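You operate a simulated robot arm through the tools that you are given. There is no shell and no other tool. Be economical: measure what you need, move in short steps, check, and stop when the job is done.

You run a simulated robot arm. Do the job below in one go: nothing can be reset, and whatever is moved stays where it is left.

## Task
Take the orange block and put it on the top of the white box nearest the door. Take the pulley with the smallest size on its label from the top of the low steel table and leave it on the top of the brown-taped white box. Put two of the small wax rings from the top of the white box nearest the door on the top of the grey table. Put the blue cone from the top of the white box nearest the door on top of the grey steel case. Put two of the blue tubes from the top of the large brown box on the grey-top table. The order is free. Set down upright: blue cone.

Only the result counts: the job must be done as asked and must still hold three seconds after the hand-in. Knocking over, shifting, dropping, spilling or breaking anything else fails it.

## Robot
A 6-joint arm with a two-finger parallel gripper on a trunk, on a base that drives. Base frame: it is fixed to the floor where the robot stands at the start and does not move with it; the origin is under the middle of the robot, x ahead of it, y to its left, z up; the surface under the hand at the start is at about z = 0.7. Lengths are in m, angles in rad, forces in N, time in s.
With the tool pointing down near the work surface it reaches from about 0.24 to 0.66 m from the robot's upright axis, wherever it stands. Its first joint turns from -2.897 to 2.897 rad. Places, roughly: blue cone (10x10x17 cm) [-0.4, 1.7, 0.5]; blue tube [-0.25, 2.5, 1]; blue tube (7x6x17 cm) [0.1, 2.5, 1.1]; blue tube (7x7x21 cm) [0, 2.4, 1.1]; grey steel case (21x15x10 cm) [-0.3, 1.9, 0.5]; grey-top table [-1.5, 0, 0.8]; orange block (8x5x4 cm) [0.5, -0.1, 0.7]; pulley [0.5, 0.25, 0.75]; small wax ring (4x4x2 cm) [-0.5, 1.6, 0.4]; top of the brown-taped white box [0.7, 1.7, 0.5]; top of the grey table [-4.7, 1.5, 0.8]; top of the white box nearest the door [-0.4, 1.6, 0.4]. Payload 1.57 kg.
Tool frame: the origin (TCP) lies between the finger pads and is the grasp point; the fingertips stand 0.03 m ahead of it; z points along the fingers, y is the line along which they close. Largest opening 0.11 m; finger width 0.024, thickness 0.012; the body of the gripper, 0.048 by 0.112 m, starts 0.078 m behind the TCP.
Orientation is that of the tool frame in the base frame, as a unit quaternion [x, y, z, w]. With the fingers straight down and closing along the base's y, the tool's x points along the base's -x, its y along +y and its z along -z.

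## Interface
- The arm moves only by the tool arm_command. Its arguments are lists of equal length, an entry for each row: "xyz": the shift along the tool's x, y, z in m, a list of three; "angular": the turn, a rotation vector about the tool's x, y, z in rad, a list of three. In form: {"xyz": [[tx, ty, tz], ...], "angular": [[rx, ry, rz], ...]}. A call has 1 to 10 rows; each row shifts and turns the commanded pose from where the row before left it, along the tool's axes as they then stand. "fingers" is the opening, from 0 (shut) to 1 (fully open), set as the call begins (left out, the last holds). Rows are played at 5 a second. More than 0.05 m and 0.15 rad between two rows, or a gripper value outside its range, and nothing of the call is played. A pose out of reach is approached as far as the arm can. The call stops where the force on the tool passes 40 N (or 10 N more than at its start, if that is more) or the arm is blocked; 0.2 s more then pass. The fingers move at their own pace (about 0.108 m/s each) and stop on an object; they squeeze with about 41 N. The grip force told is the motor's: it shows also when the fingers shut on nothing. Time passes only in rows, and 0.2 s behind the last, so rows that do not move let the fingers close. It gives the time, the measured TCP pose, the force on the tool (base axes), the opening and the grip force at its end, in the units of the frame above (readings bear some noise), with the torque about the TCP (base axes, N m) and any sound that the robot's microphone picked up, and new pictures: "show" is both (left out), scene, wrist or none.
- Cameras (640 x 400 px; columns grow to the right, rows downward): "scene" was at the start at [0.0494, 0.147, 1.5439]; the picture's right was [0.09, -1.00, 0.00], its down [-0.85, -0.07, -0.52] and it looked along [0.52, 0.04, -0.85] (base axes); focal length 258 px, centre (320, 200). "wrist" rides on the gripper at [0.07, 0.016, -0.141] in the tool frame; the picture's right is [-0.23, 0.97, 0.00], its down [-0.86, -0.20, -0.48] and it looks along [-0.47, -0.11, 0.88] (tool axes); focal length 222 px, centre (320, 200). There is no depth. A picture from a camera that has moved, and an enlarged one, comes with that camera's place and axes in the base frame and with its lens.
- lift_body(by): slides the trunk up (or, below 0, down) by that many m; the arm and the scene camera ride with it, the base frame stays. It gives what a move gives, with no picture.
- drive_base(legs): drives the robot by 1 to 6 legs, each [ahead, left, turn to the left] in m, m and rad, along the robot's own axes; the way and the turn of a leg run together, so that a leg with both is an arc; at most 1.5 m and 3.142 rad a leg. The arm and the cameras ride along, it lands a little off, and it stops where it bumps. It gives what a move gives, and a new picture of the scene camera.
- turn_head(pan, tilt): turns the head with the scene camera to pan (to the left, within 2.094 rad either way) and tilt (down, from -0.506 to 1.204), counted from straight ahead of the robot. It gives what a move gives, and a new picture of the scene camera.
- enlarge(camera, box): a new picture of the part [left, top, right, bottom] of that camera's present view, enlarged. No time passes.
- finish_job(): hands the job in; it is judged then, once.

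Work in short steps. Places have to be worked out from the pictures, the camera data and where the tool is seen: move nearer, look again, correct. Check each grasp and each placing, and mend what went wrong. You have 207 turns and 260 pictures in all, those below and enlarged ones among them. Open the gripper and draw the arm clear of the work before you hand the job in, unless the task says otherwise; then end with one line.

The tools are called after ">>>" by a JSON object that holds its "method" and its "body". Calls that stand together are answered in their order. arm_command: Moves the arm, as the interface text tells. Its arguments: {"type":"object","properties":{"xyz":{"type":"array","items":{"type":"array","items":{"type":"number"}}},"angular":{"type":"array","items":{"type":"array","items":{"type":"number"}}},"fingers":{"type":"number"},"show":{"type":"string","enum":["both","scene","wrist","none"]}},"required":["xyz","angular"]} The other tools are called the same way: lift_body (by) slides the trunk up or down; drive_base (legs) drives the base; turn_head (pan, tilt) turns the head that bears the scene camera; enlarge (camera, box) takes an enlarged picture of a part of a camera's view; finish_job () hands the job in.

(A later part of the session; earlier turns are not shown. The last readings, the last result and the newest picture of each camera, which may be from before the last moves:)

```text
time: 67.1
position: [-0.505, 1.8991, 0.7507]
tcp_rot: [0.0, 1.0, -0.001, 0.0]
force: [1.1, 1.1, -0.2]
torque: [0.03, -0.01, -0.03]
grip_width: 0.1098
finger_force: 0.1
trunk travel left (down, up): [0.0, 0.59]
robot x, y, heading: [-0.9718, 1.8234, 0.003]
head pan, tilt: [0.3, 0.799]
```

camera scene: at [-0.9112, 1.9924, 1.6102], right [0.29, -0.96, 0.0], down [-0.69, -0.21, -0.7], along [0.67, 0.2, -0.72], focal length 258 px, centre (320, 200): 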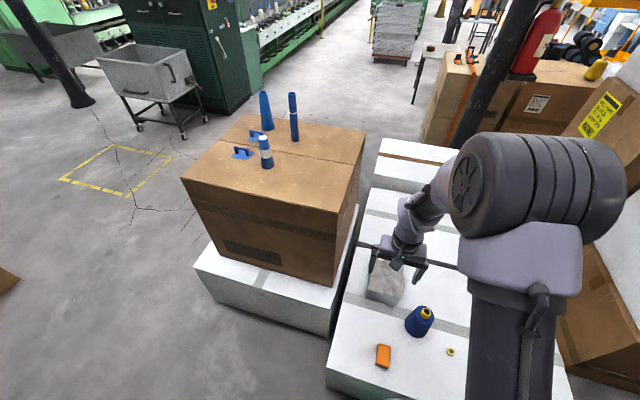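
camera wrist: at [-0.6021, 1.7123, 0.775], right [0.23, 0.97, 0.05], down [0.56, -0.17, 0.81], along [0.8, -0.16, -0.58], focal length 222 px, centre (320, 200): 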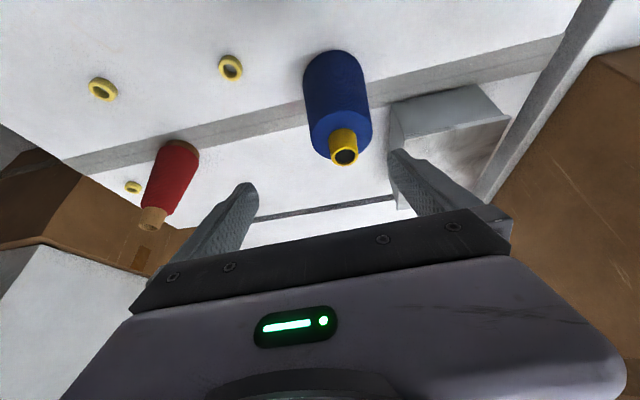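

I move over the cone neck at (−0.42, 1.711) and lower to just above it.

>>> {"method": "arm_command", "body": {"xyz": [[-0.02, -0.045, 0], [-0.02, -0.045, 0], [-0.02, -0.045, 0], [-0.025, -0.043, 0], [0, -0.01, 0.045], [0, 0, 0.045]], "angular": [[0, 0, 0], [0, 0, 0], [0, 0, 0], [0, 0, 0], [0, 0, 0], [0, 0, 0]], "show": "both"}}

```text
time: 68.5
position: [-0.4204, 1.7118, 0.6611]
tcp_rot: [0.0, 1.0, -0.001, 0.0]
force: [0.5, 0.1, -1.4]
torque: [0.02, 0.0, 0.03]
grip_width: 0.1098
finger_force: 0.1
trunk travel left (down, up): [0.0, 0.59]
robot x, y, heading: [-0.9702, 1.8286, -0.002]
head pan, tilt: [0.3, 0.799]
camera scene: at [-0.9112, 1.9914, 1.4103], right [0.29, -0.96, 0.0], down [-0.69, -0.21, -0.7], along [0.67, 0.2, -0.72], focal length 258 px, centre (320, 200)
camera wrist: at [-0.4907, 1.7277, 0.8022], right [0.23, 0.97, 0.0], down [0.85, -0.2, 0.48], along [0.47, -0.11, -0.88], focal length 222 px, centre (320, 200)
```

scene: 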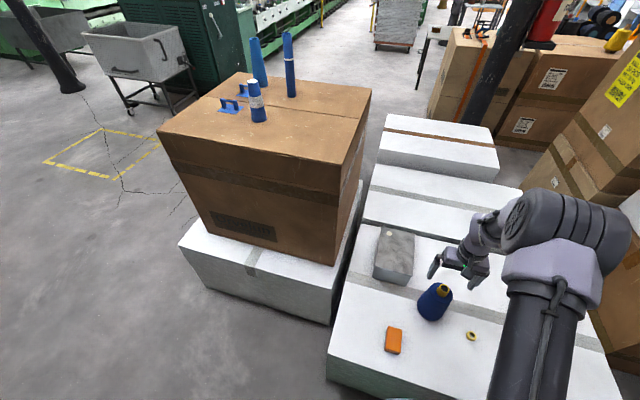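
wrist: 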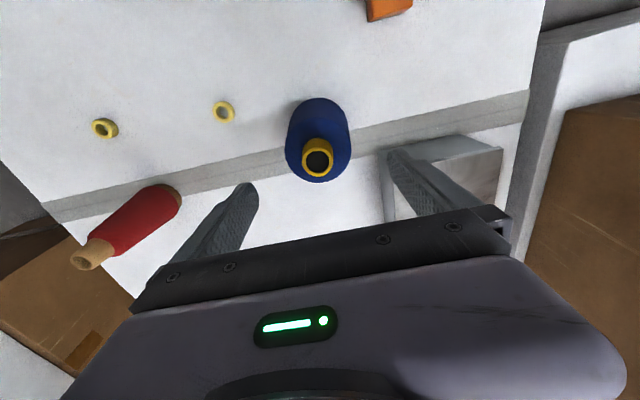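

The neck is centred under the hand. I descend to TCP z≈0.588 and close.

>>> {"method": "arm_command", "body": {"xyz": [[0, -0.002, 0.04], [0, 0, 0.033], [0, 0, 0]], "angular": [[0, 0, 0], [0, 0, 0], [0, 0, 0]], "show": "wrist"}}

>>> {"method": "arm_command", "body": {"xyz": [[0, 0, 0], [0, 0, 0], [0, 0, 0], [0, 0, 0]], "angular": [[0, 0, 0], [0, 0, 0], [0, 0, 0], [0, 0, 0]], "fingers": 0, "show": "both"}}

```text
time: 69.3
position: [-0.4206, 1.7107, 0.5886]
tcp_rot: [0.0, 1.0, 0.0, 0.0]
force: [0.1, 0.1, 0.0]
torque: [0.0, 0.01, 0.01]
grip_width: 0.1101
finger_force: 0.0
trunk travel left (down, up): [0.0, 0.59]
robot x, y, heading: [-0.9705, 1.8246, 0.002]
head pan, tilt: [0.3, 0.799]
camera wrist: at [-0.4899, 1.726, 0.7294], right [0.23, 0.97, 0.0], down [0.86, -0.2, 0.48], along [0.47, -0.11, -0.88], focal length 222 px, centre (320, 200)
```

wrist: 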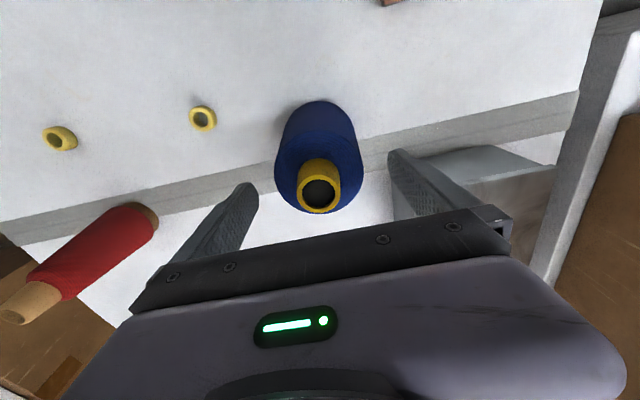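

```text
time: 70.3
position: [-0.4191, 1.7099, 0.5894]
tcp_rot: [-0.001, 1.0, -0.001, 0.003]
force: [5.3, 10.0, 26.3]
torque: [0.93, -0.38, -0.06]
grip_width: 0.0337
finger_force: 41.1
trunk travel left (down, up): [0.0, 0.59]
robot x, y, heading: [-0.9709, 1.8278, -0.001]
head pan, tilt: [0.3, 0.799]
camera scene: at [-0.9131, 1.9926, 1.4104], right [0.29, -0.96, 0.0], down [-0.68, -0.21, -0.7], along [0.67, 0.2, -0.72], focal length 258 px, centre (320, 200)
camera wrist: at [-0.4901, 1.7271, 0.7313], right [0.23, 0.97, 0.0], down [0.85, -0.2, 0.48], along [0.47, -0.11, -0.88], focal length 222 px, centre (320, 200)
```

scene: 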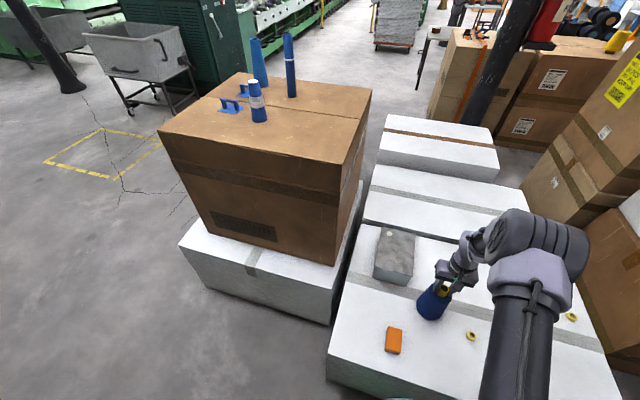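
wrist: 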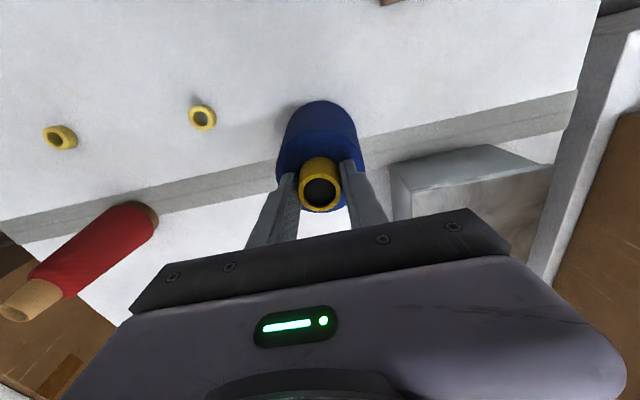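

Neck gripped (0.034 m), with the tips touching the shoulder. I lift slowly.

>>> {"method": "arm_command", "body": {"xyz": [[0, 0, -0.003], [0, 0, -0.005], [0, 0, -0.01], [0, 0, -0.015], [0, 0, -0.02], [0, 0, -0.025], [0, 0, -0.025], [0, 0, -0.025], [0, 0, -0.025]], "angular": [[0, 0, 0], [0, 0, 0], [0, 0, 0], [0, 0, 0], [0, 0, 0], [0, 0, 0], [0, 0, 0], [0, 0, 0], [0, 0, 0]], "show": "both"}}

```text
time: 72.3
position: [-0.4199, 1.7093, 0.7426]
tcp_rot: [-0.001, 1.0, 0.0, -0.001]
force: [0.9, 0.0, -6.1]
torque: [0.02, -0.01, 0.01]
grip_width: 0.0333
finger_force: 41.0
trunk travel left (down, up): [0.0, 0.59]
robot x, y, heading: [-0.9673, 1.8251, -0.002]
head pan, tilt: [0.3, 0.799]
camera scene: at [-0.9108, 1.9913, 1.4103], right [0.29, -0.96, 0.0], down [-0.69, -0.21, -0.7], along [0.67, 0.21, -0.72], focal length 258 px, centre (320, 200)
camera wrist: at [-0.4907, 1.7266, 0.8827], right [0.23, 0.97, 0.0], down [0.86, -0.2, 0.48], along [0.47, -0.11, -0.88], focal length 222 px, centre (320, 200)
```

scene: 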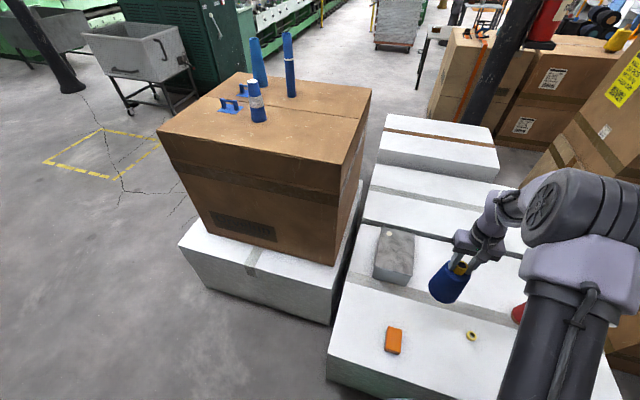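
wrist: 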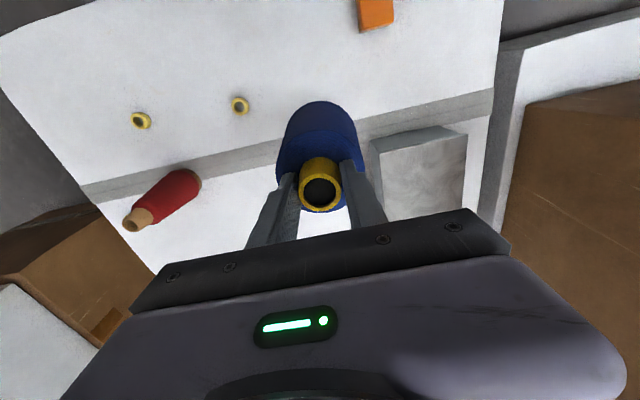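

Lifted, upright. I carry it to above the case at (−0.29, 1.873).

>>> {"method": "arm_command", "body": {"xyz": [[-0.026, 0.033, 0], [-0.026, 0.033, 0], [-0.026, 0.033, 0], [-0.026, 0.033, 0], [-0.026, 0.032, 0]], "angular": [[0, 0, 0], [0, 0, 0], [0, 0, 0], [0, 0, 0], [0, 0, 0]], "show": "both"}}

>>> {"method": "enlarge", "body": {"camera": "scene", "box": [340, 190, 480, 330]}}

```text
time: 73.5
position: [-0.29, 1.8739, 0.7399]
tcp_rot: [0.001, 1.0, -0.001, 0.0]
force: [0.3, 0.2, -5.0]
torque: [-0.01, -0.04, 0.02]
grip_width: 0.0335
finger_force: 41.1
trunk travel left (down, up): [0.0, 0.59]
robot x, y, heading: [-0.9709, 1.8274, 0.001]
head pan, tilt: [0.3, 0.799]
camera scene: at [-0.9105, 1.9915, 1.4102], right [0.29, -0.96, 0.0], down [-0.69, -0.21, -0.7], along [0.67, 0.2, -0.72], focal length 258 px, centre (320, 200)
camera wrist: at [-0.3597, 1.8907, 0.8814], right [0.23, 0.97, 0.0], down [0.86, -0.2, 0.48], along [0.46, -0.11, -0.88], focal length 222 px, centre (320, 200)
```

scene: 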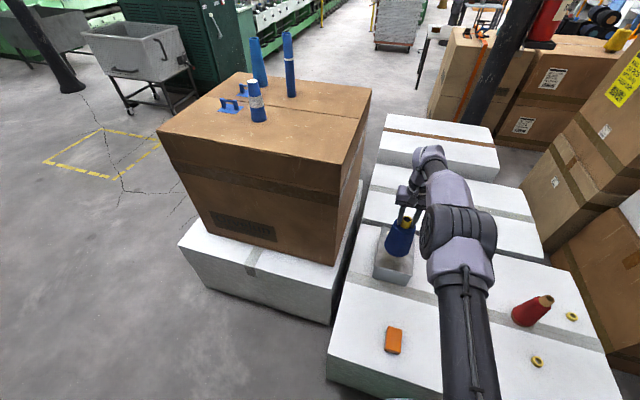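
wrist: 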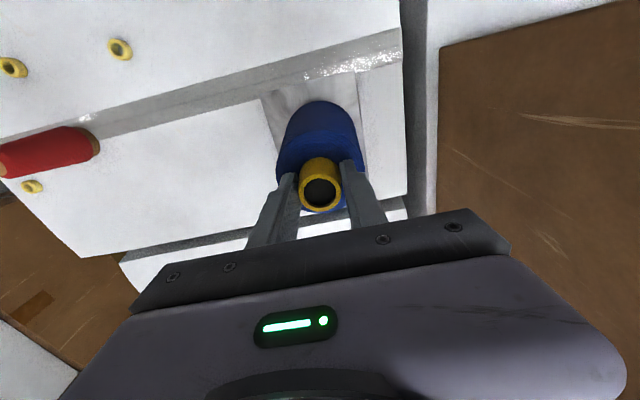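

```text
2.86 times, centred on (410, 260) of scene
camera zoom: at [-0.9105, 1.9915, 1.4102], right [0.29, -0.96, 0.0], down [-0.69, -0.21, -0.7], along [0.67, 0.2, -0.72], focal length 738 px, centre (63, 29)
```

zoom: 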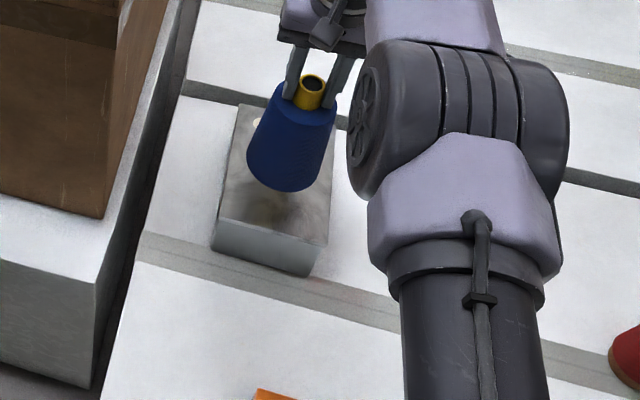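

Case edges confirmed at x=−0.359, y 1.802…1.944; the cone is over it. I shift 5 mm forward and lower until contact.

>>> {"method": "arm_command", "body": {"xyz": [[-0.005, 0, 0.015], [0, 0, 0.015], [0, 0, 0.008], [0, 0, 0.004], [0, 0, 0.004], [0, 0, 0.004], [0, 0, 0.004]], "angular": [[0, 0, 0], [0, 0, 0], [0, 0, 0], [0, 0, 0], [0, 0, 0], [0, 0, 0], [0, 0, 0]], "show": "scene"}}

```text
time: 75.1
position: [-0.2861, 1.8728, 0.6902]
tcp_rot: [0.0, 1.0, 0.0, 0.003]
force: [-4.2, 1.0, 20.5]
torque: [-0.35, 1.11, -0.13]
grip_width: 0.0334
finger_force: 40.7
trunk travel left (down, up): [0.0, 0.59]
robot x, y, heading: [-0.9696, 1.8247, -0.002]
head pan, tilt: [0.3, 0.799]
camera scene: at [-0.9135, 1.9915, 1.4108], right [0.29, -0.96, 0.0], down [-0.68, -0.21, -0.7], along [0.67, 0.21, -0.72], focal length 258 px, centre (320, 200)
```

scene: 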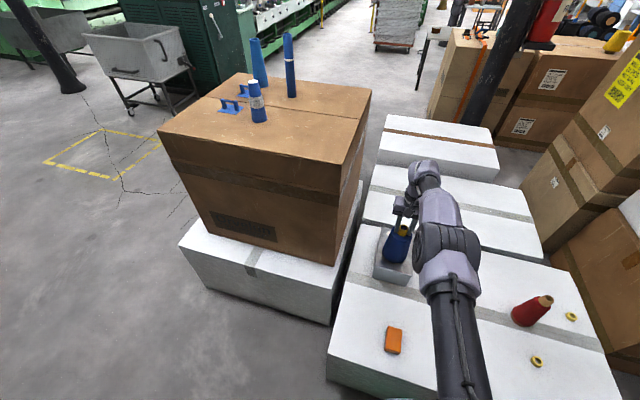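

Firm contact (20 N) at z=0.690. I release and rise straight up.

>>> {"method": "arm_command", "body": {"xyz": [[0, 0, -0.002], [0, 0, 0], [0, 0, 0], [0, 0, 0]], "angular": [[0, 0, 0], [0, 0, 0], [0, 0, 0], [0, 0, 0]], "fingers": 0.8, "show": "none"}}

>>> {"method": "arm_command", "body": {"xyz": [[0, 0, -0.015], [0, 0, -0.03], [0, 0, -0.04], [0, 0, -0.04], [0.03, 0, -0.01], [0.04, 0, 0]], "angular": [[0, 0, 0], [0, 0, 0], [0, 0, 0], [0, 0, 0], [0, 0, 0], [0, 0, 0]], "show": "both"}}

```text
time: 76.1
position: [-0.2853, 1.8738, 0.6895]
tcp_rot: [0.0, 1.0, -0.001, 0.0]
force: [0.4, -0.3, 2.3]
torque: [0.1, -0.02, -0.02]
grip_width: 0.0873
finger_force: 0.1
trunk travel left (down, up): [0.0, 0.59]
robot x, y, heading: [-0.9687, 1.8274, -0.0]
head pan, tilt: [0.3, 0.799]
```

```text
time: 77.5
position: [-0.3562, 1.8735, 0.8233]
tcp_rot: [0.0, 1.0, 0.0, 0.001]
force: [0.0, 0.0, 0.0]
torque: [-0.01, 0.0, 0.02]
grip_width: 0.0881
finger_force: 0.0
trunk travel left (down, up): [0.0, 0.59]
robot x, y, heading: [-0.9707, 1.828, 0.002]
head pan, tilt: [0.3, 0.799]
camera scene: at [-0.9114, 1.9914, 1.4103], right [0.29, -0.96, 0.0], down [-0.69, -0.21, -0.7], along [0.67, 0.21, -0.72], focal length 258 px, centre (320, 200)
camera wrist: at [-0.4263, 1.8902, 0.9644], right [0.23, 0.97, 0.0], down [0.85, -0.2, 0.48], along [0.47, -0.11, -0.88], focal length 222 px, centre (320, 200)
```

scene: 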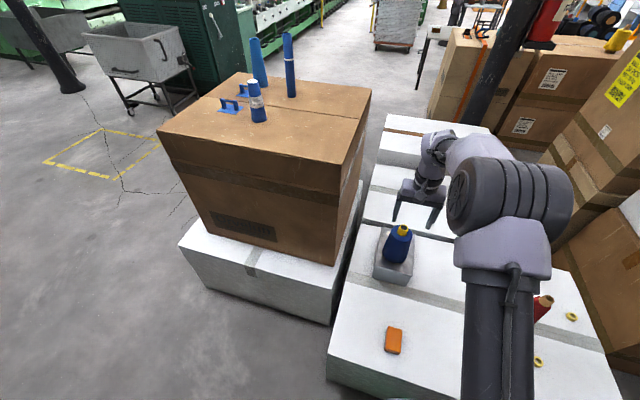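
wrist: 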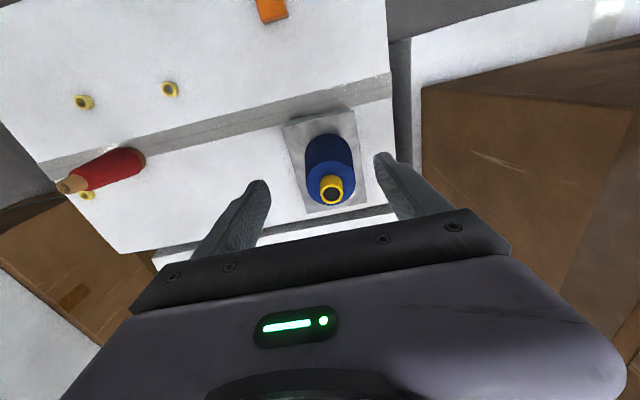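

The cone stands upright on the case. Now I inspect the tubes on the large brown box.

>>> {"method": "enlarge", "body": {"camera": "scene", "box": [150, 20, 380, 170]}}

```text
2.67 times, centred on (265, 95) of scene
camera zoom: at [-0.9114, 1.9914, 1.4103], right [0.29, -0.96, 0.0], down [-0.69, -0.21, -0.7], along [0.67, 0.21, -0.72], focal length 689 px, centre (467, 480)
```

zoom: 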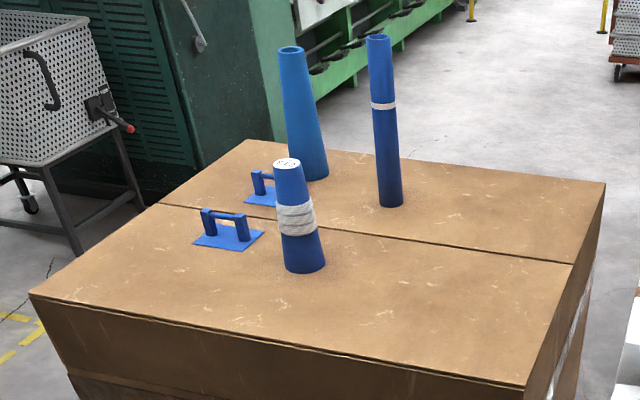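

Three blue tubes stand at about (−0.19,2.44), (0.03,2.40), (0.09,2.55), box top z≈0.96. I retract, raise the trunk and drive to the brown box's left side for the front tube.

>>> {"method": "arm_command", "body": {"xyz": [[0.04, -0.005, 0], [0.045, -0.01, 0], [0.045, -0.01, 0], [0.045, -0.01, 0], [0.045, -0.01, 0]], "angular": [[0, 0, 0], [0, 0, 0], [0, 0, 0], [0, 0, 0], [0, 0, 0]], "show": "none"}}

>>> {"method": "lift_body", "body": {"by": 0.42}}

>>> {"method": "drive_base", "body": {"legs": [[-0.03, 0.6, 0], [0.2, 0, 0]]}}

```text
time: 78.7
position: [-0.5776, 1.829, 0.8247]
tcp_rot: [0.0, 1.0, -0.001, 0.0]
force: [-0.2, -0.4, -0.2]
torque: [0.0, 0.02, -0.03]
grip_width: 0.0881
finger_force: 0.1
trunk travel left (down, up): [0.0, 0.59]
robot x, y, heading: [-0.9679, 1.8256, 0.004]
head pan, tilt: [0.3, 0.799]
```

```text
refused: 0.42 is not a number from -0.4 to 0.4
```

```text
time: 83.3
position: [-0.4054, 2.4293, 0.8253]
tcp_rot: [0.002, 1.0, -0.001, 0.0]
force: [-0.2, -0.1, 0.2]
torque: [-0.01, 0.01, 0.02]
grip_width: 0.088
finger_force: 0.1
trunk travel left (down, up): [0.0, 0.59]
robot x, y, heading: [-0.7991, 2.4284, -0.006]
head pan, tilt: [0.3, 0.799]
camera scene: at [-0.7402, 2.5928, 1.4103], right [0.29, -0.96, 0.0], down [-0.69, -0.21, -0.7], along [0.67, 0.2, -0.72], focal length 258 px, centre (320, 200)
```

scene: 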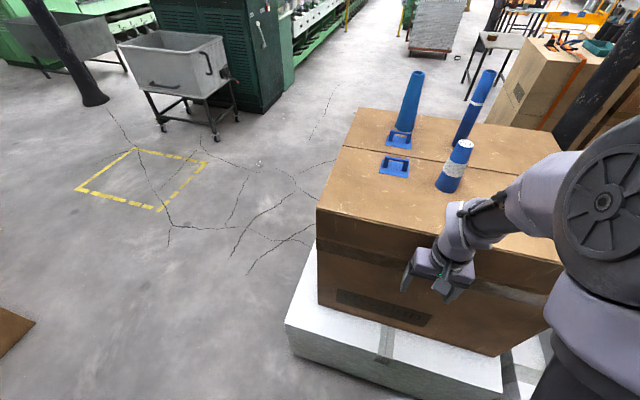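

The lift was refused (max 0.4), and the hand is close to the box face but clear. I draw it back, then raise the trunk 0.4.

>>> {"method": "arm_command", "body": {"xyz": [[0.03, 0, 0], [0.03, 0, 0]], "angular": [[0, 0, 0], [0, 0, 0]], "fingers": 1, "show": "none"}}

>>> {"method": "lift_body", "body": {"by": 0.4}}

>>> {"method": "turn_head", "body": {"pan": 0.1, "tilt": 0.8}}

```text
time: 83.9
position: [-0.4658, 2.4291, 0.8255]
tcp_rot: [0.001, 1.0, 0.0, 0.0]
force: [-0.3, -0.3, -0.2]
torque: [-0.03, 0.01, 0.01]
grip_width: 0.11
finger_force: 0.0
trunk travel left (down, up): [0.0, 0.59]
robot x, y, heading: [-0.8011, 2.4281, -0.008]
head pan, tilt: [0.3, 0.799]
```

```text
time: 87.7
position: [-0.4647, 2.4291, 1.2252]
tcp_rot: [0.001, 1.0, -0.001, 0.001]
force: [0.0, 0.0, 1.3]
torque: [-0.01, -0.05, 0.0]
grip_width: 0.1099
finger_force: 0.1
trunk travel left (down, up): [-0.4, 0.19]
robot x, y, heading: [-0.7989, 2.4287, -0.005]
head pan, tilt: [0.3, 0.799]
```

```text
time: 88.4
position: [-0.4647, 2.4294, 1.225]
tcp_rot: [0.001, 1.0, -0.001, 0.0]
force: [1.0, 0.0, 0.6]
torque: [-0.01, -0.03, 0.01]
grip_width: 0.1098
finger_force: 0.0
trunk travel left (down, up): [-0.4, 0.19]
robot x, y, heading: [-0.8029, 2.4272, -0.006]
head pan, tilt: [0.099, 0.799]
camera scene: at [-0.7371, 2.577, 1.8103], right [0.09, -1.0, 0.0], down [-0.71, -0.07, -0.7], along [0.69, 0.07, -0.72], focal length 258 px, centre (320, 200)
```

scene: 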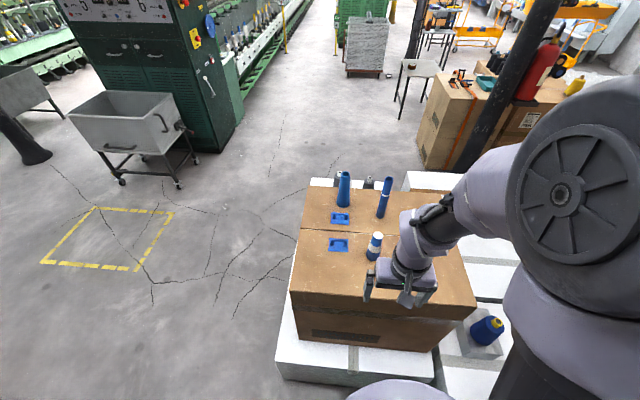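

Front tube ≈(−0.209, 2.43). I extend toward it at height and look with the wrist camera.

>>> {"method": "arm_command", "body": {"xyz": [[-0.045, 0, 0], [-0.045, 0, 0], [-0.045, 0, 0], [-0.045, 0, 0]], "angular": [[0, 0, 0], [0, 0, 0], [0, 0, 0], [0, 0, 0]], "show": "both"}}

```text
time: 89.4
position: [-0.2838, 2.4299, 1.2233]
tcp_rot: [0.001, 1.0, -0.002, 0.001]
force: [-0.2, 0.5, -0.2]
torque: [-0.01, 0.05, -0.01]
grip_width: 0.1101
finger_force: 0.0
trunk travel left (down, up): [-0.4, 0.19]
robot x, y, heading: [-0.8003, 2.4292, -0.008]
head pan, tilt: [0.099, 0.799]
camera scene: at [-0.7353, 2.577, 1.8102], right [0.09, -1.0, 0.0], down [-0.71, -0.07, -0.7], along [0.69, 0.07, -0.72], focal length 258 px, centre (320, 200)
camera wrist: at [-0.3536, 2.4465, 1.3657], right [0.23, 0.97, 0.0], down [0.85, -0.2, 0.48], along [0.47, -0.11, -0.88], focal length 222 px, centre (320, 200)
```

scene: 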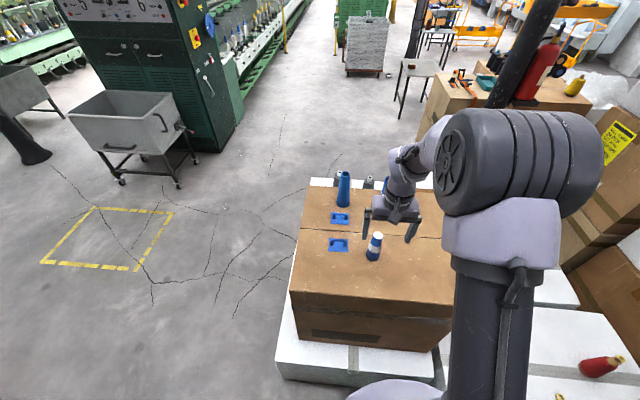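
wrist: 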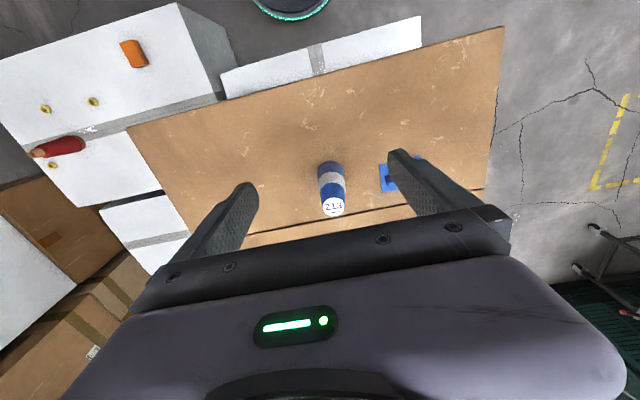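

Tube "213" is at (−0.20, 2.428), top z≈1.10. I move over it and descend so the tips straddle its upper half.

>>> {"method": "arm_command", "body": {"xyz": [[-0.042, -0.001, 0], [-0.042, -0.001, 0], [0, 0, 0.04], [0, 0, 0.04]], "angular": [[0, 0, 0], [0, 0, 0], [0, 0, 0], [0, 0, 0]], "show": "wrist"}}

```text
time: 90.4
position: [-0.1986, 2.4275, 1.1454]
tcp_rot: [0.001, 1.0, 0.0, 0.0]
force: [-0.1, -0.6, -0.5]
torque: [0.0, -0.01, -0.04]
grip_width: 0.1102
finger_force: 0.0
trunk travel left (down, up): [-0.4, 0.19]
robot x, y, heading: [-0.799, 2.4315, -0.008]
head pan, tilt: [0.099, 0.799]
camera wrist: at [-0.2698, 2.4441, 1.2865], right [0.23, 0.97, 0.0], down [0.85, -0.2, 0.48], along [0.47, -0.11, -0.88], focal length 222 px, centre (320, 200)
```

wrist: 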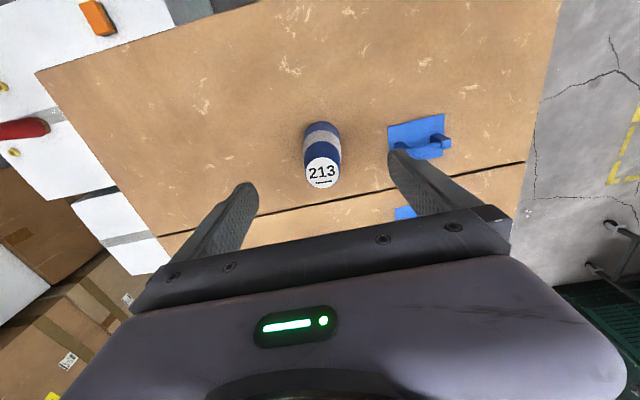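

Well aligned. I descend and grip.

>>> {"method": "arm_command", "body": {"xyz": [[0, 0, 0.04], [0, 0, 0.04], [0, 0, 0]], "angular": [[0, 0, 0], [0, 0, 0], [0, 0, 0]], "show": "none"}}

>>> {"method": "arm_command", "body": {"xyz": [[0, 0, 0], [0, 0, 0], [0, 0, 0], [0, 0, 0], [0, 0, -0.003], [0, 0, -0.005], [0, 0, -0.015], [0, 0, -0.03]], "angular": [[0, 0, 0], [0, 0, 0], [0, 0, 0], [0, 0, 0], [0, 0, 0], [0, 0, 0], [0, 0, 0], [0, 0, 0]], "fingers": 0, "show": "both"}}

```text
time: 91.2
position: [-0.2014, 2.4268, 1.0657]
tcp_rot: [0.002, 1.0, -0.001, 0.001]
force: [0.1, 0.3, 0.9]
torque: [0.01, 0.02, 0.0]
grip_width: 0.11
finger_force: 0.0
trunk travel left (down, up): [-0.4, 0.19]
robot x, y, heading: [-0.7998, 2.4261, -0.006]
head pan, tilt: [0.099, 0.799]
```

```text
time: 93.0
position: [-0.201, 2.4282, 1.1175]
tcp_rot: [0.002, 1.0, -0.001, 0.0]
force: [-0.3, 0.8, -0.3]
torque: [0.0, -0.01, 0.0]
grip_width: 0.0398
finger_force: 40.5
trunk travel left (down, up): [-0.4, 0.19]
robot x, y, heading: [-0.798, 2.4323, -0.004]
head pan, tilt: [0.099, 0.799]
camera scene: at [-0.7379, 2.577, 1.8103], right [0.09, -1.0, 0.0], down [-0.71, -0.07, -0.7], along [0.69, 0.07, -0.72], focal length 258 px, centre (320, 200)
camera wrist: at [-0.2725, 2.444, 1.2594], right [0.23, 0.97, 0.0], down [0.85, -0.2, 0.48], along [0.47, -0.11, -0.88], focal length 222 px, centre (320, 200)
```

scene: 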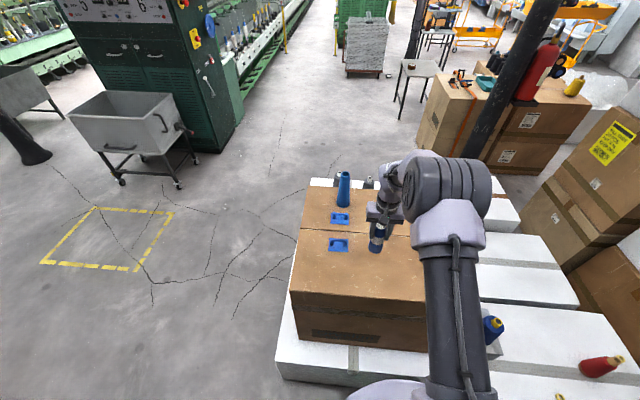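
wrist: 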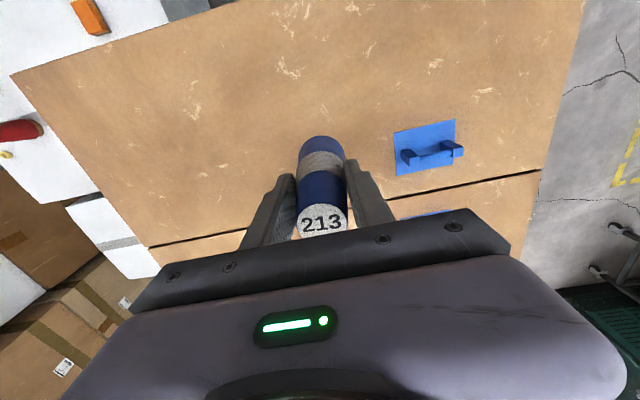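

Tube gripped and lifted. I raise it, retract, and drive to the grey-top table's near side (facing −x).

>>> {"method": "arm_command", "body": {"xyz": [[0, 0, -0.04], [0, 0, -0.04], [0, 0, -0.03], [0.03, 0, 0], [0.045, 0, 0], [0.045, 0, 0], [0.045, 0, 0], [0.045, 0, 0]], "angular": [[0, 0, 0], [0, 0, 0], [0, 0, 0], [0, 0, 0], [0, 0, 0], [0, 0, 0], [0, 0, 0], [0, 0, 0]], "show": "none"}}

>>> {"method": "drive_base", "body": {"legs": [[-0.21, 0, 0], [0, -1.45, 0], [0.12, -0.2, 0], [0, -0.4, 0], [0, 0, 3.14]]}}

>>> {"method": "turn_head", "body": {"pan": 0.2, "tilt": 0.9}}

```text
time: 94.8
position: [-0.4137, 2.4276, 1.2281]
tcp_rot: [0.002, 1.0, -0.001, 0.001]
force: [-0.1, -0.7, -0.4]
torque: [0.02, -0.03, 0.01]
grip_width: 0.0397
finger_force: 41.0
trunk travel left (down, up): [-0.4, 0.19]
robot x, y, heading: [-0.7999, 2.4282, -0.004]
head pan, tilt: [0.099, 0.799]
```

```text
time: 114.1
position: [-1.2977, 0.3828, 1.2292]
tcp_rot: [1.0, 0.0, -0.001, -0.001]
force: [0.2, 0.6, 0.7]
torque: [0.04, 0.03, -0.05]
grip_width: 0.0397
finger_force: 41.3
trunk travel left (down, up): [-0.4, 0.19]
robot x, y, heading: [-0.9084, 0.3859, 3.137]
head pan, tilt: [0.099, 0.799]
camera scene: at [-0.9701, 0.2376, 1.8103], right [-0.1, 1.0, 0.0], down [0.71, 0.07, -0.7], along [-0.69, -0.07, -0.72], focal length 258 px, centre (320, 200)
```

scene: 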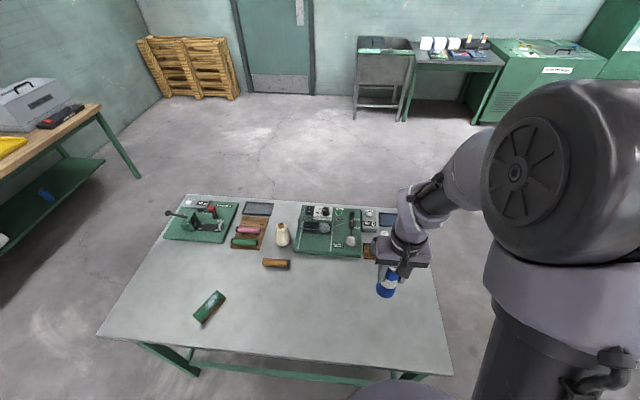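

```text
time: 114.7
position: [-1.2986, 0.3832, 1.2272]
tcp_rot: [1.0, 0.0, -0.001, -0.001]
force: [-0.4, -0.1, -0.4]
torque: [0.01, 0.04, -0.03]
grip_width: 0.0395
finger_force: 40.5
trunk travel left (down, up): [-0.4, 0.19]
robot x, y, heading: [-0.9066, 0.3826, 3.135]
head pan, tilt: [0.201, 0.901]
camera scene: at [-0.9638, 0.2306, 1.8024], right [-0.2, 0.98, 0.0], down [0.77, 0.15, -0.62], along [-0.61, -0.12, -0.78], focal length 258 px, centre (320, 200)
```

scene: 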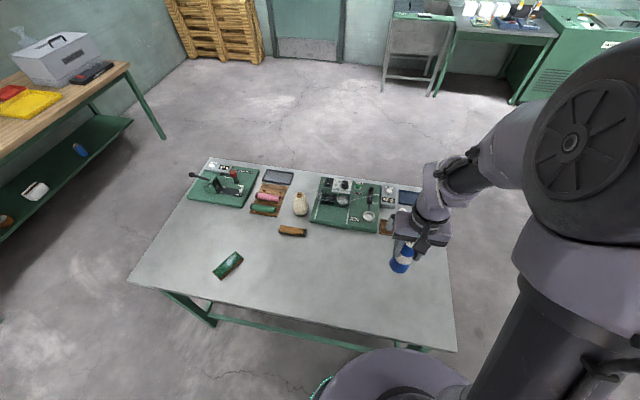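

Plenty of free surface. I extend 6 cm and lower the trunk 0.3, then feel down to the table.

>>> {"method": "arm_command", "body": {"xyz": [[-0.03, 0, 0], [-0.035, 0, 0]], "angular": [[0, 0, 0], [0, 0, 0]], "show": "none"}}

>>> {"method": "lift_body", "body": {"by": -0.28}}

>>> {"method": "arm_command", "body": {"xyz": [[0, 0, 0.01], [0, 0, 0.01], [0, 0, 0.005], [0, 0, 0.005]], "angular": [[0, 0, 0], [0, 0, 0], [0, 0, 0], [0, 0, 0]], "show": "both"}}

```text
time: 115.3
position: [-1.3637, 0.3838, 1.2289]
tcp_rot: [1.0, 0.0, 0.001, -0.001]
force: [-0.2, 0.1, -0.5]
torque: [-0.02, -0.01, 0.02]
grip_width: 0.0398
finger_force: 40.9
trunk travel left (down, up): [-0.4, 0.19]
robot x, y, heading: [-0.9094, 0.3828, 3.132]
head pan, tilt: [0.201, 0.901]
```

```text
time: 118.2
position: [-1.3633, 0.383, 0.9484]
tcp_rot: [1.0, -0.001, -0.001, -0.001]
force: [0.0, 0.2, -0.9]
torque: [0.0, -0.02, -0.01]
grip_width: 0.0398
finger_force: 40.6
trunk travel left (down, up): [-0.12, 0.47]
robot x, y, heading: [-0.9083, 0.3864, 3.136]
head pan, tilt: [0.201, 0.901]
```

```text
time: 118.5
position: [-1.3635, 0.3838, 0.9451]
tcp_rot: [1.0, 0.001, -0.006, -0.001]
force: [8.2, 0.1, 26.6]
torque: [0.07, -0.65, -0.11]
grip_width: 0.0395
finger_force: 41.1
trunk travel left (down, up): [-0.12, 0.47]
robot x, y, heading: [-0.9063, 0.3847, 3.136]
head pan, tilt: [0.201, 0.901]
stopped in row 1: the force on the tool passed its limit at 44 N (the readings are from after the stop); the commanded pose is now the measured one
camera scene: at [-0.9607, 0.2307, 1.5229], right [-0.2, 0.98, 0.0], down [0.77, 0.15, -0.62], along [-0.61, -0.12, -0.78], focal length 258 px, centre (320, 200)
camera wrist: at [-1.2927, 0.3672, 1.0863], right [-0.23, -0.97, 0.0], down [-0.85, 0.2, 0.49], along [-0.48, 0.11, -0.87], focal length 222 px, centre (320, 200)
```

scene: 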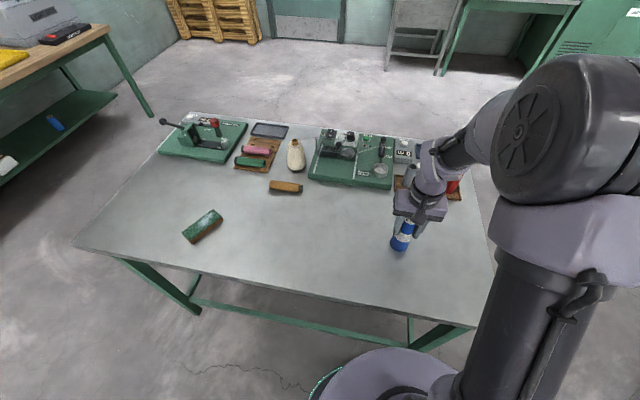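
wrist: 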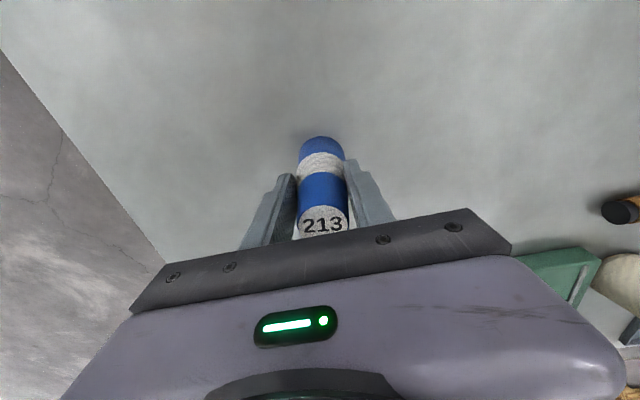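

The tube rests on the table (contact at TCP 0.945). I relax 2 mm, release and lift off.

>>> {"method": "arm_command", "body": {"xyz": [[0, 0, -0.002], [0, 0, 0], [0, 0, 0], [0, 0, 0]], "angular": [[0, 0, 0], [0, 0, 0], [0, 0, 0], [0, 0, 0]], "fingers": 0.8, "show": "none"}}

>>> {"method": "arm_command", "body": {"xyz": [[0, 0, -0.02], [0, 0, -0.04], [0, 0, -0.045], [0, 0, -0.045], [0, 0, -0.045], [0, 0, -0.045], [0.03, 0, 0], [0.03, 0, 0]], "angular": [[0, 0, 0], [0, 0, 0], [0, 0, 0], [0, 0, 0], [0, 0, 0], [0, 0, 0], [0, 0, 0], [0, 0, 0]], "show": "scene"}}

```text
time: 119.5
position: [-1.3655, 0.3833, 0.946]
tcp_rot: [1.0, 0.0, -0.003, 0.0]
force: [0.0, 0.2, 0.0]
torque: [0.03, 0.0, 0.01]
grip_width: 0.0879
finger_force: 0.0
trunk travel left (down, up): [-0.12, 0.47]
robot x, y, heading: [-0.9068, 0.3809, 3.14]
head pan, tilt: [0.201, 0.901]
```

```text
time: 121.3
position: [-1.3015, 0.383, 1.1852]
tcp_rot: [1.0, 0.0, -0.003, -0.001]
force: [0.1, -0.1, 0.2]
torque: [0.01, 0.01, 0.0]
grip_width: 0.0879
finger_force: 0.1
trunk travel left (down, up): [-0.12, 0.47]
robot x, y, heading: [-0.9099, 0.3861, 3.14]
head pan, tilt: [0.201, 0.901]
camera scene: at [-0.9659, 0.2365, 1.5243], right [-0.12, 0.99, 0.0], down [0.76, 0.09, -0.64], along [-0.64, -0.07, -0.77], focal length 258 px, centre (320, 200)
```

scene: 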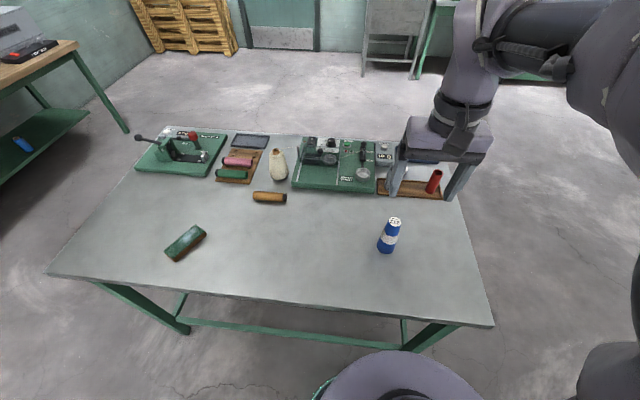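

Tube 1 stands well. Next the 60 mm pulley: I drive back to the low steel table.

>>> {"method": "drive_base", "body": {"legs": [[0, 0, -3.14], [0.1, -0.41, 0], [0.8, 0, 0]]}}

>>> {"method": "turn_head", "body": {"pan": 0.1, "tilt": 0.9}}

```text
time: 135.2
position: [0.3812, -0.0207, 1.1862]
tcp_rot: [-0.002, 1.0, -0.001, 0.004]
force: [-0.1, 0.0, -0.1]
torque: [-0.03, 0.03, 0.02]
grip_width: 0.0879
finger_force: 0.1
trunk travel left (down, up): [-0.12, 0.47]
robot x, y, heading: [-0.0126, -0.0269, 0.004]
head pan, tilt: [0.201, 0.901]
camera scene: at [0.0458, 0.1257, 1.5225], right [0.11, -0.99, 0.0], down [-0.78, -0.09, -0.62], along [0.62, 0.07, -0.78], focal length 258 px, centre (320, 200)
```

scene: 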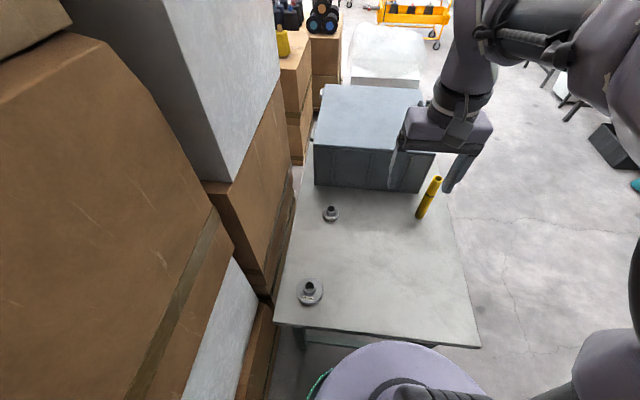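

```text
time: 135.8
position: [0.3813, -0.0218, 1.1866]
tcp_rot: [-0.001, 1.0, -0.001, 0.004]
force: [1.2, 0.4, -0.1]
torque: [0.01, -0.02, 0.03]
grip_width: 0.088
finger_force: 0.0
trunk travel left (down, up): [-0.12, 0.47]
robot x, y, heading: [-0.0107, -0.0223, 0.0]
head pan, tilt: [0.099, 0.901]
camera scene: at [0.0456, 0.1248, 1.5224], right [0.1, -0.99, 0.0], down [-0.78, -0.08, -0.62], along [0.62, 0.06, -0.78], focal length 258 px, centre (320, 200)
```

scene: 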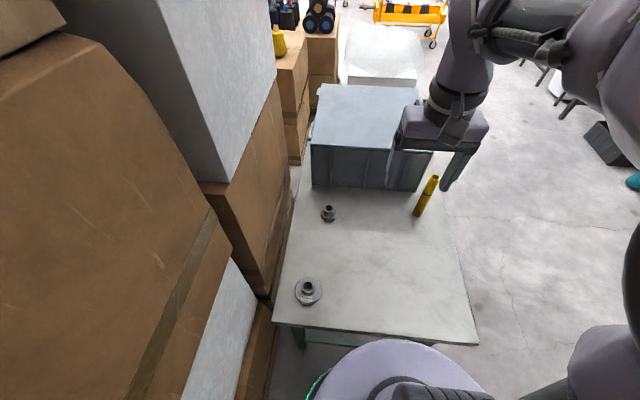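

Pulley "60 mm" is at ≈(0.62, 0.15); only the 84 mm one is besides. I lower the trunk and move the hand above it.

>>> {"method": "lift_body", "body": {"by": -0.1}}

>>> {"method": "arm_command", "body": {"xyz": [[-0.034, 0.03, 0], [-0.034, 0.03, 0], [-0.034, 0.03, 0], [-0.034, 0.03, 0], [-0.034, 0.03, 0], [0, 0, 0.04], [0, 0, 0.04], [0, 0, 0.04]], "angular": [[0, 0, 0], [0, 0, 0], [0, 0, 0], [0, 0, 0], [0, 0, 0], [0, 0, 0], [0, 0, 0], [0, 0, 0]], "fingers": 1, "show": "both"}}

```text
time: 137.2
position: [0.3815, -0.0209, 1.0862]
tcp_rot: [-0.002, 1.0, 0.0, 0.004]
force: [0.1, -0.6, -0.2]
torque: [-0.02, 0.0, -0.02]
grip_width: 0.0881
finger_force: 0.0
trunk travel left (down, up): [-0.02, 0.57]
robot x, y, heading: [-0.0111, -0.0245, -0.003]
head pan, tilt: [0.099, 0.901]
```

```text
time: 139.0
position: [0.5525, 0.1294, 0.9667]
tcp_rot: [-0.001, 1.0, 0.0, 0.004]
force: [0.9, 0.2, -0.5]
torque: [-0.01, 0.0, 0.03]
grip_width: 0.11
finger_force: 0.1
trunk travel left (down, up): [-0.02, 0.57]
robot x, y, heading: [-0.0116, -0.0205, 0.0]
head pan, tilt: [0.099, 0.901]
camera scene: at [0.0457, 0.1249, 1.4223], right [0.1, -0.99, 0.0], down [-0.78, -0.08, -0.62], along [0.62, 0.06, -0.78], focal length 258 px, centre (320, 200)
camera wrist: at [0.4813, 0.1459, 1.1075], right [0.22, 0.97, 0.0], down [0.85, -0.2, 0.49], along [0.47, -0.11, -0.87], focal length 222 px, centre (320, 200)
```

scene: 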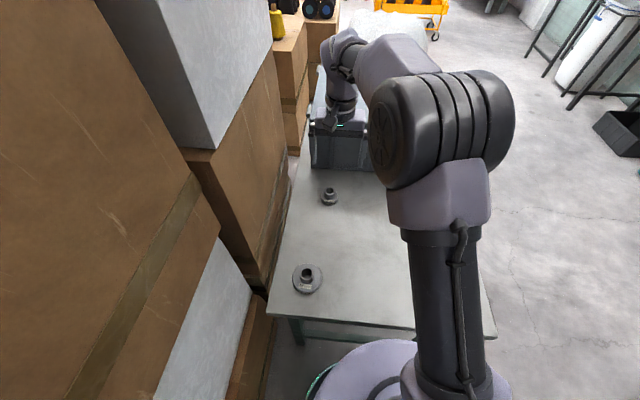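
wrist: 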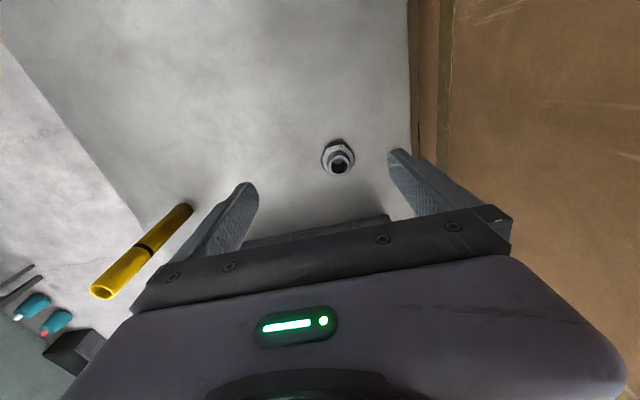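

Pulley centre ≈(0.616, 0.150). I move directly above and closer, then zoom to judge its profile.

>>> {"method": "arm_command", "body": {"xyz": [[-0.032, 0.01, 0.04], [-0.032, 0.011, 0.04], [0, 0, 0.04], [0, 0, 0.02]], "angular": [[0, 0, 0], [0, 0, 0], [0, 0, 0], [0, 0, 0]], "show": "none"}}

>>> {"method": "enlarge", "body": {"camera": "wrist", "box": [240, 90, 420, 220]}}

>>> {"method": "enlarge", "body": {"camera": "scene", "box": [290, 140, 390, 300]}}

```text
refused: row 1 steps farther than a row can; nothing moved
```

```text
3.08 times, centred on (330, 155) of wrist
camera zoom: at [0.4813, 0.1459, 1.1075], right [0.22, 0.97, 0.0], down [0.85, -0.2, 0.49], along [0.47, -0.11, -0.87], focal length 684 px, centre (289, 338)
```

zoom: 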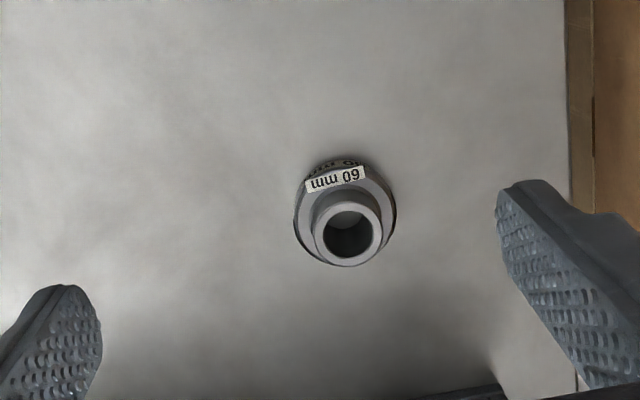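

```text
2.50 times, centred on (340, 220) of scene
camera zoom: at [0.0457, 0.1249, 1.4223], right [0.1, -0.99, 0.0], down [-0.78, -0.08, -0.62], along [0.62, 0.06, -0.78], focal length 646 px, centre (270, 150)
```

zoom: 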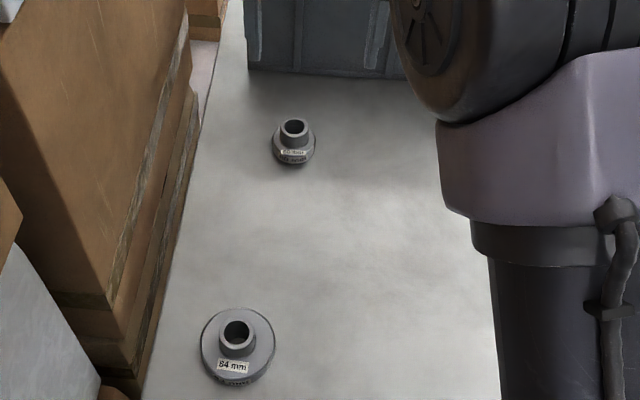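

The label reads 60 mm. I step over the pulley in smaller rows and go down.

>>> {"method": "arm_command", "body": {"xyz": [[-0.021, 0.007, 0.03], [-0.021, 0.007, 0.03], [-0.021, 0.007, 0.03], [0, 0, 0.04], [0, 0, 0.03]], "angular": [[0, 0, 0], [0, 0, 0], [0, 0, 0], [0, 0, 0], [0, 0, 0]], "show": "wrist"}}

```text
time: 140.2
position: [0.6144, 0.1503, 0.8082]
tcp_rot: [-0.002, 1.0, 0.0, 0.003]
force: [-0.2, 0.7, 0.2]
torque: [0.0, -0.02, 0.01]
grip_width: 0.1096
finger_force: 0.0
trunk travel left (down, up): [-0.02, 0.57]
robot x, y, heading: [-0.0109, -0.0243, -0.001]
head pan, tilt: [0.099, 0.901]
camera wrist: at [0.5434, 0.1675, 0.9481], right [0.22, 0.97, 0.0], down [0.85, -0.2, 0.48], along [0.47, -0.11, -0.87], focal length 222 px, centre (320, 200)
```

wrist: 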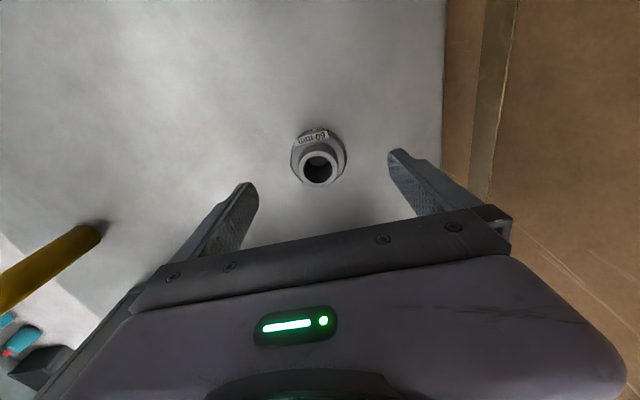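

Aligned. I descend to z≈0.735, close, and lift a little.

>>> {"method": "arm_command", "body": {"xyz": [[0, 0, 0.04], [0, 0, 0.025], [0, 0, 0.008], [0, 0, 0]], "angular": [[0, 0, 0], [0, 0, 0], [0, 0, 0], [0, 0, 0]], "show": "none"}}

>>> {"method": "arm_command", "body": {"xyz": [[0, 0, 0], [0, 0, 0], [0, 0, 0], [0, 0, 0], [0, 0, -0.003], [0, 0, -0.005], [0, 0, -0.015], [0, 0, -0.03]], "angular": [[0, 0, 0], [0, 0, 0], [0, 0, 0], [0, 0, 0], [0, 0, 0], [0, 0, 0], [0, 0, 0], [0, 0, 0]], "fingers": 0, "show": "wrist"}}

```text
time: 141.2
position: [0.6152, 0.1508, 0.7345]
tcp_rot: [-0.002, 1.0, -0.001, 0.004]
force: [0.0, 0.5, 0.2]
torque: [-0.01, 0.0, 0.01]
grip_width: 0.1101
finger_force: 0.1
trunk travel left (down, up): [-0.02, 0.57]
robot x, y, heading: [-0.0111, -0.0234, 0.005]
head pan, tilt: [0.099, 0.901]
```

```text
time: 143.0
position: [0.616, 0.1506, 0.7876]
tcp_rot: [-0.002, 1.0, -0.001, 0.004]
force: [0.3, 0.1, -1.6]
torque: [-0.01, 0.03, -0.03]
grip_width: 0.0588
finger_force: 41.3
trunk travel left (down, up): [-0.02, 0.57]
robot x, y, heading: [-0.0105, -0.025, 0.002]
head pan, tilt: [0.099, 0.901]
camera wrist: at [0.5449, 0.1668, 0.9277], right [0.22, 0.97, 0.0], down [0.85, -0.2, 0.48], along [0.47, -0.11, -0.87], focal length 222 px, centre (320, 200)
```

wrist: 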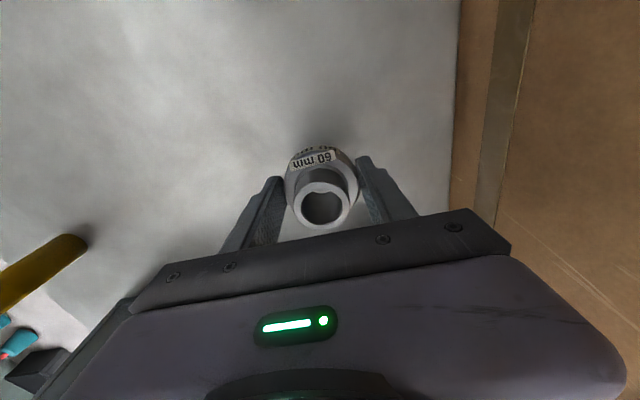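

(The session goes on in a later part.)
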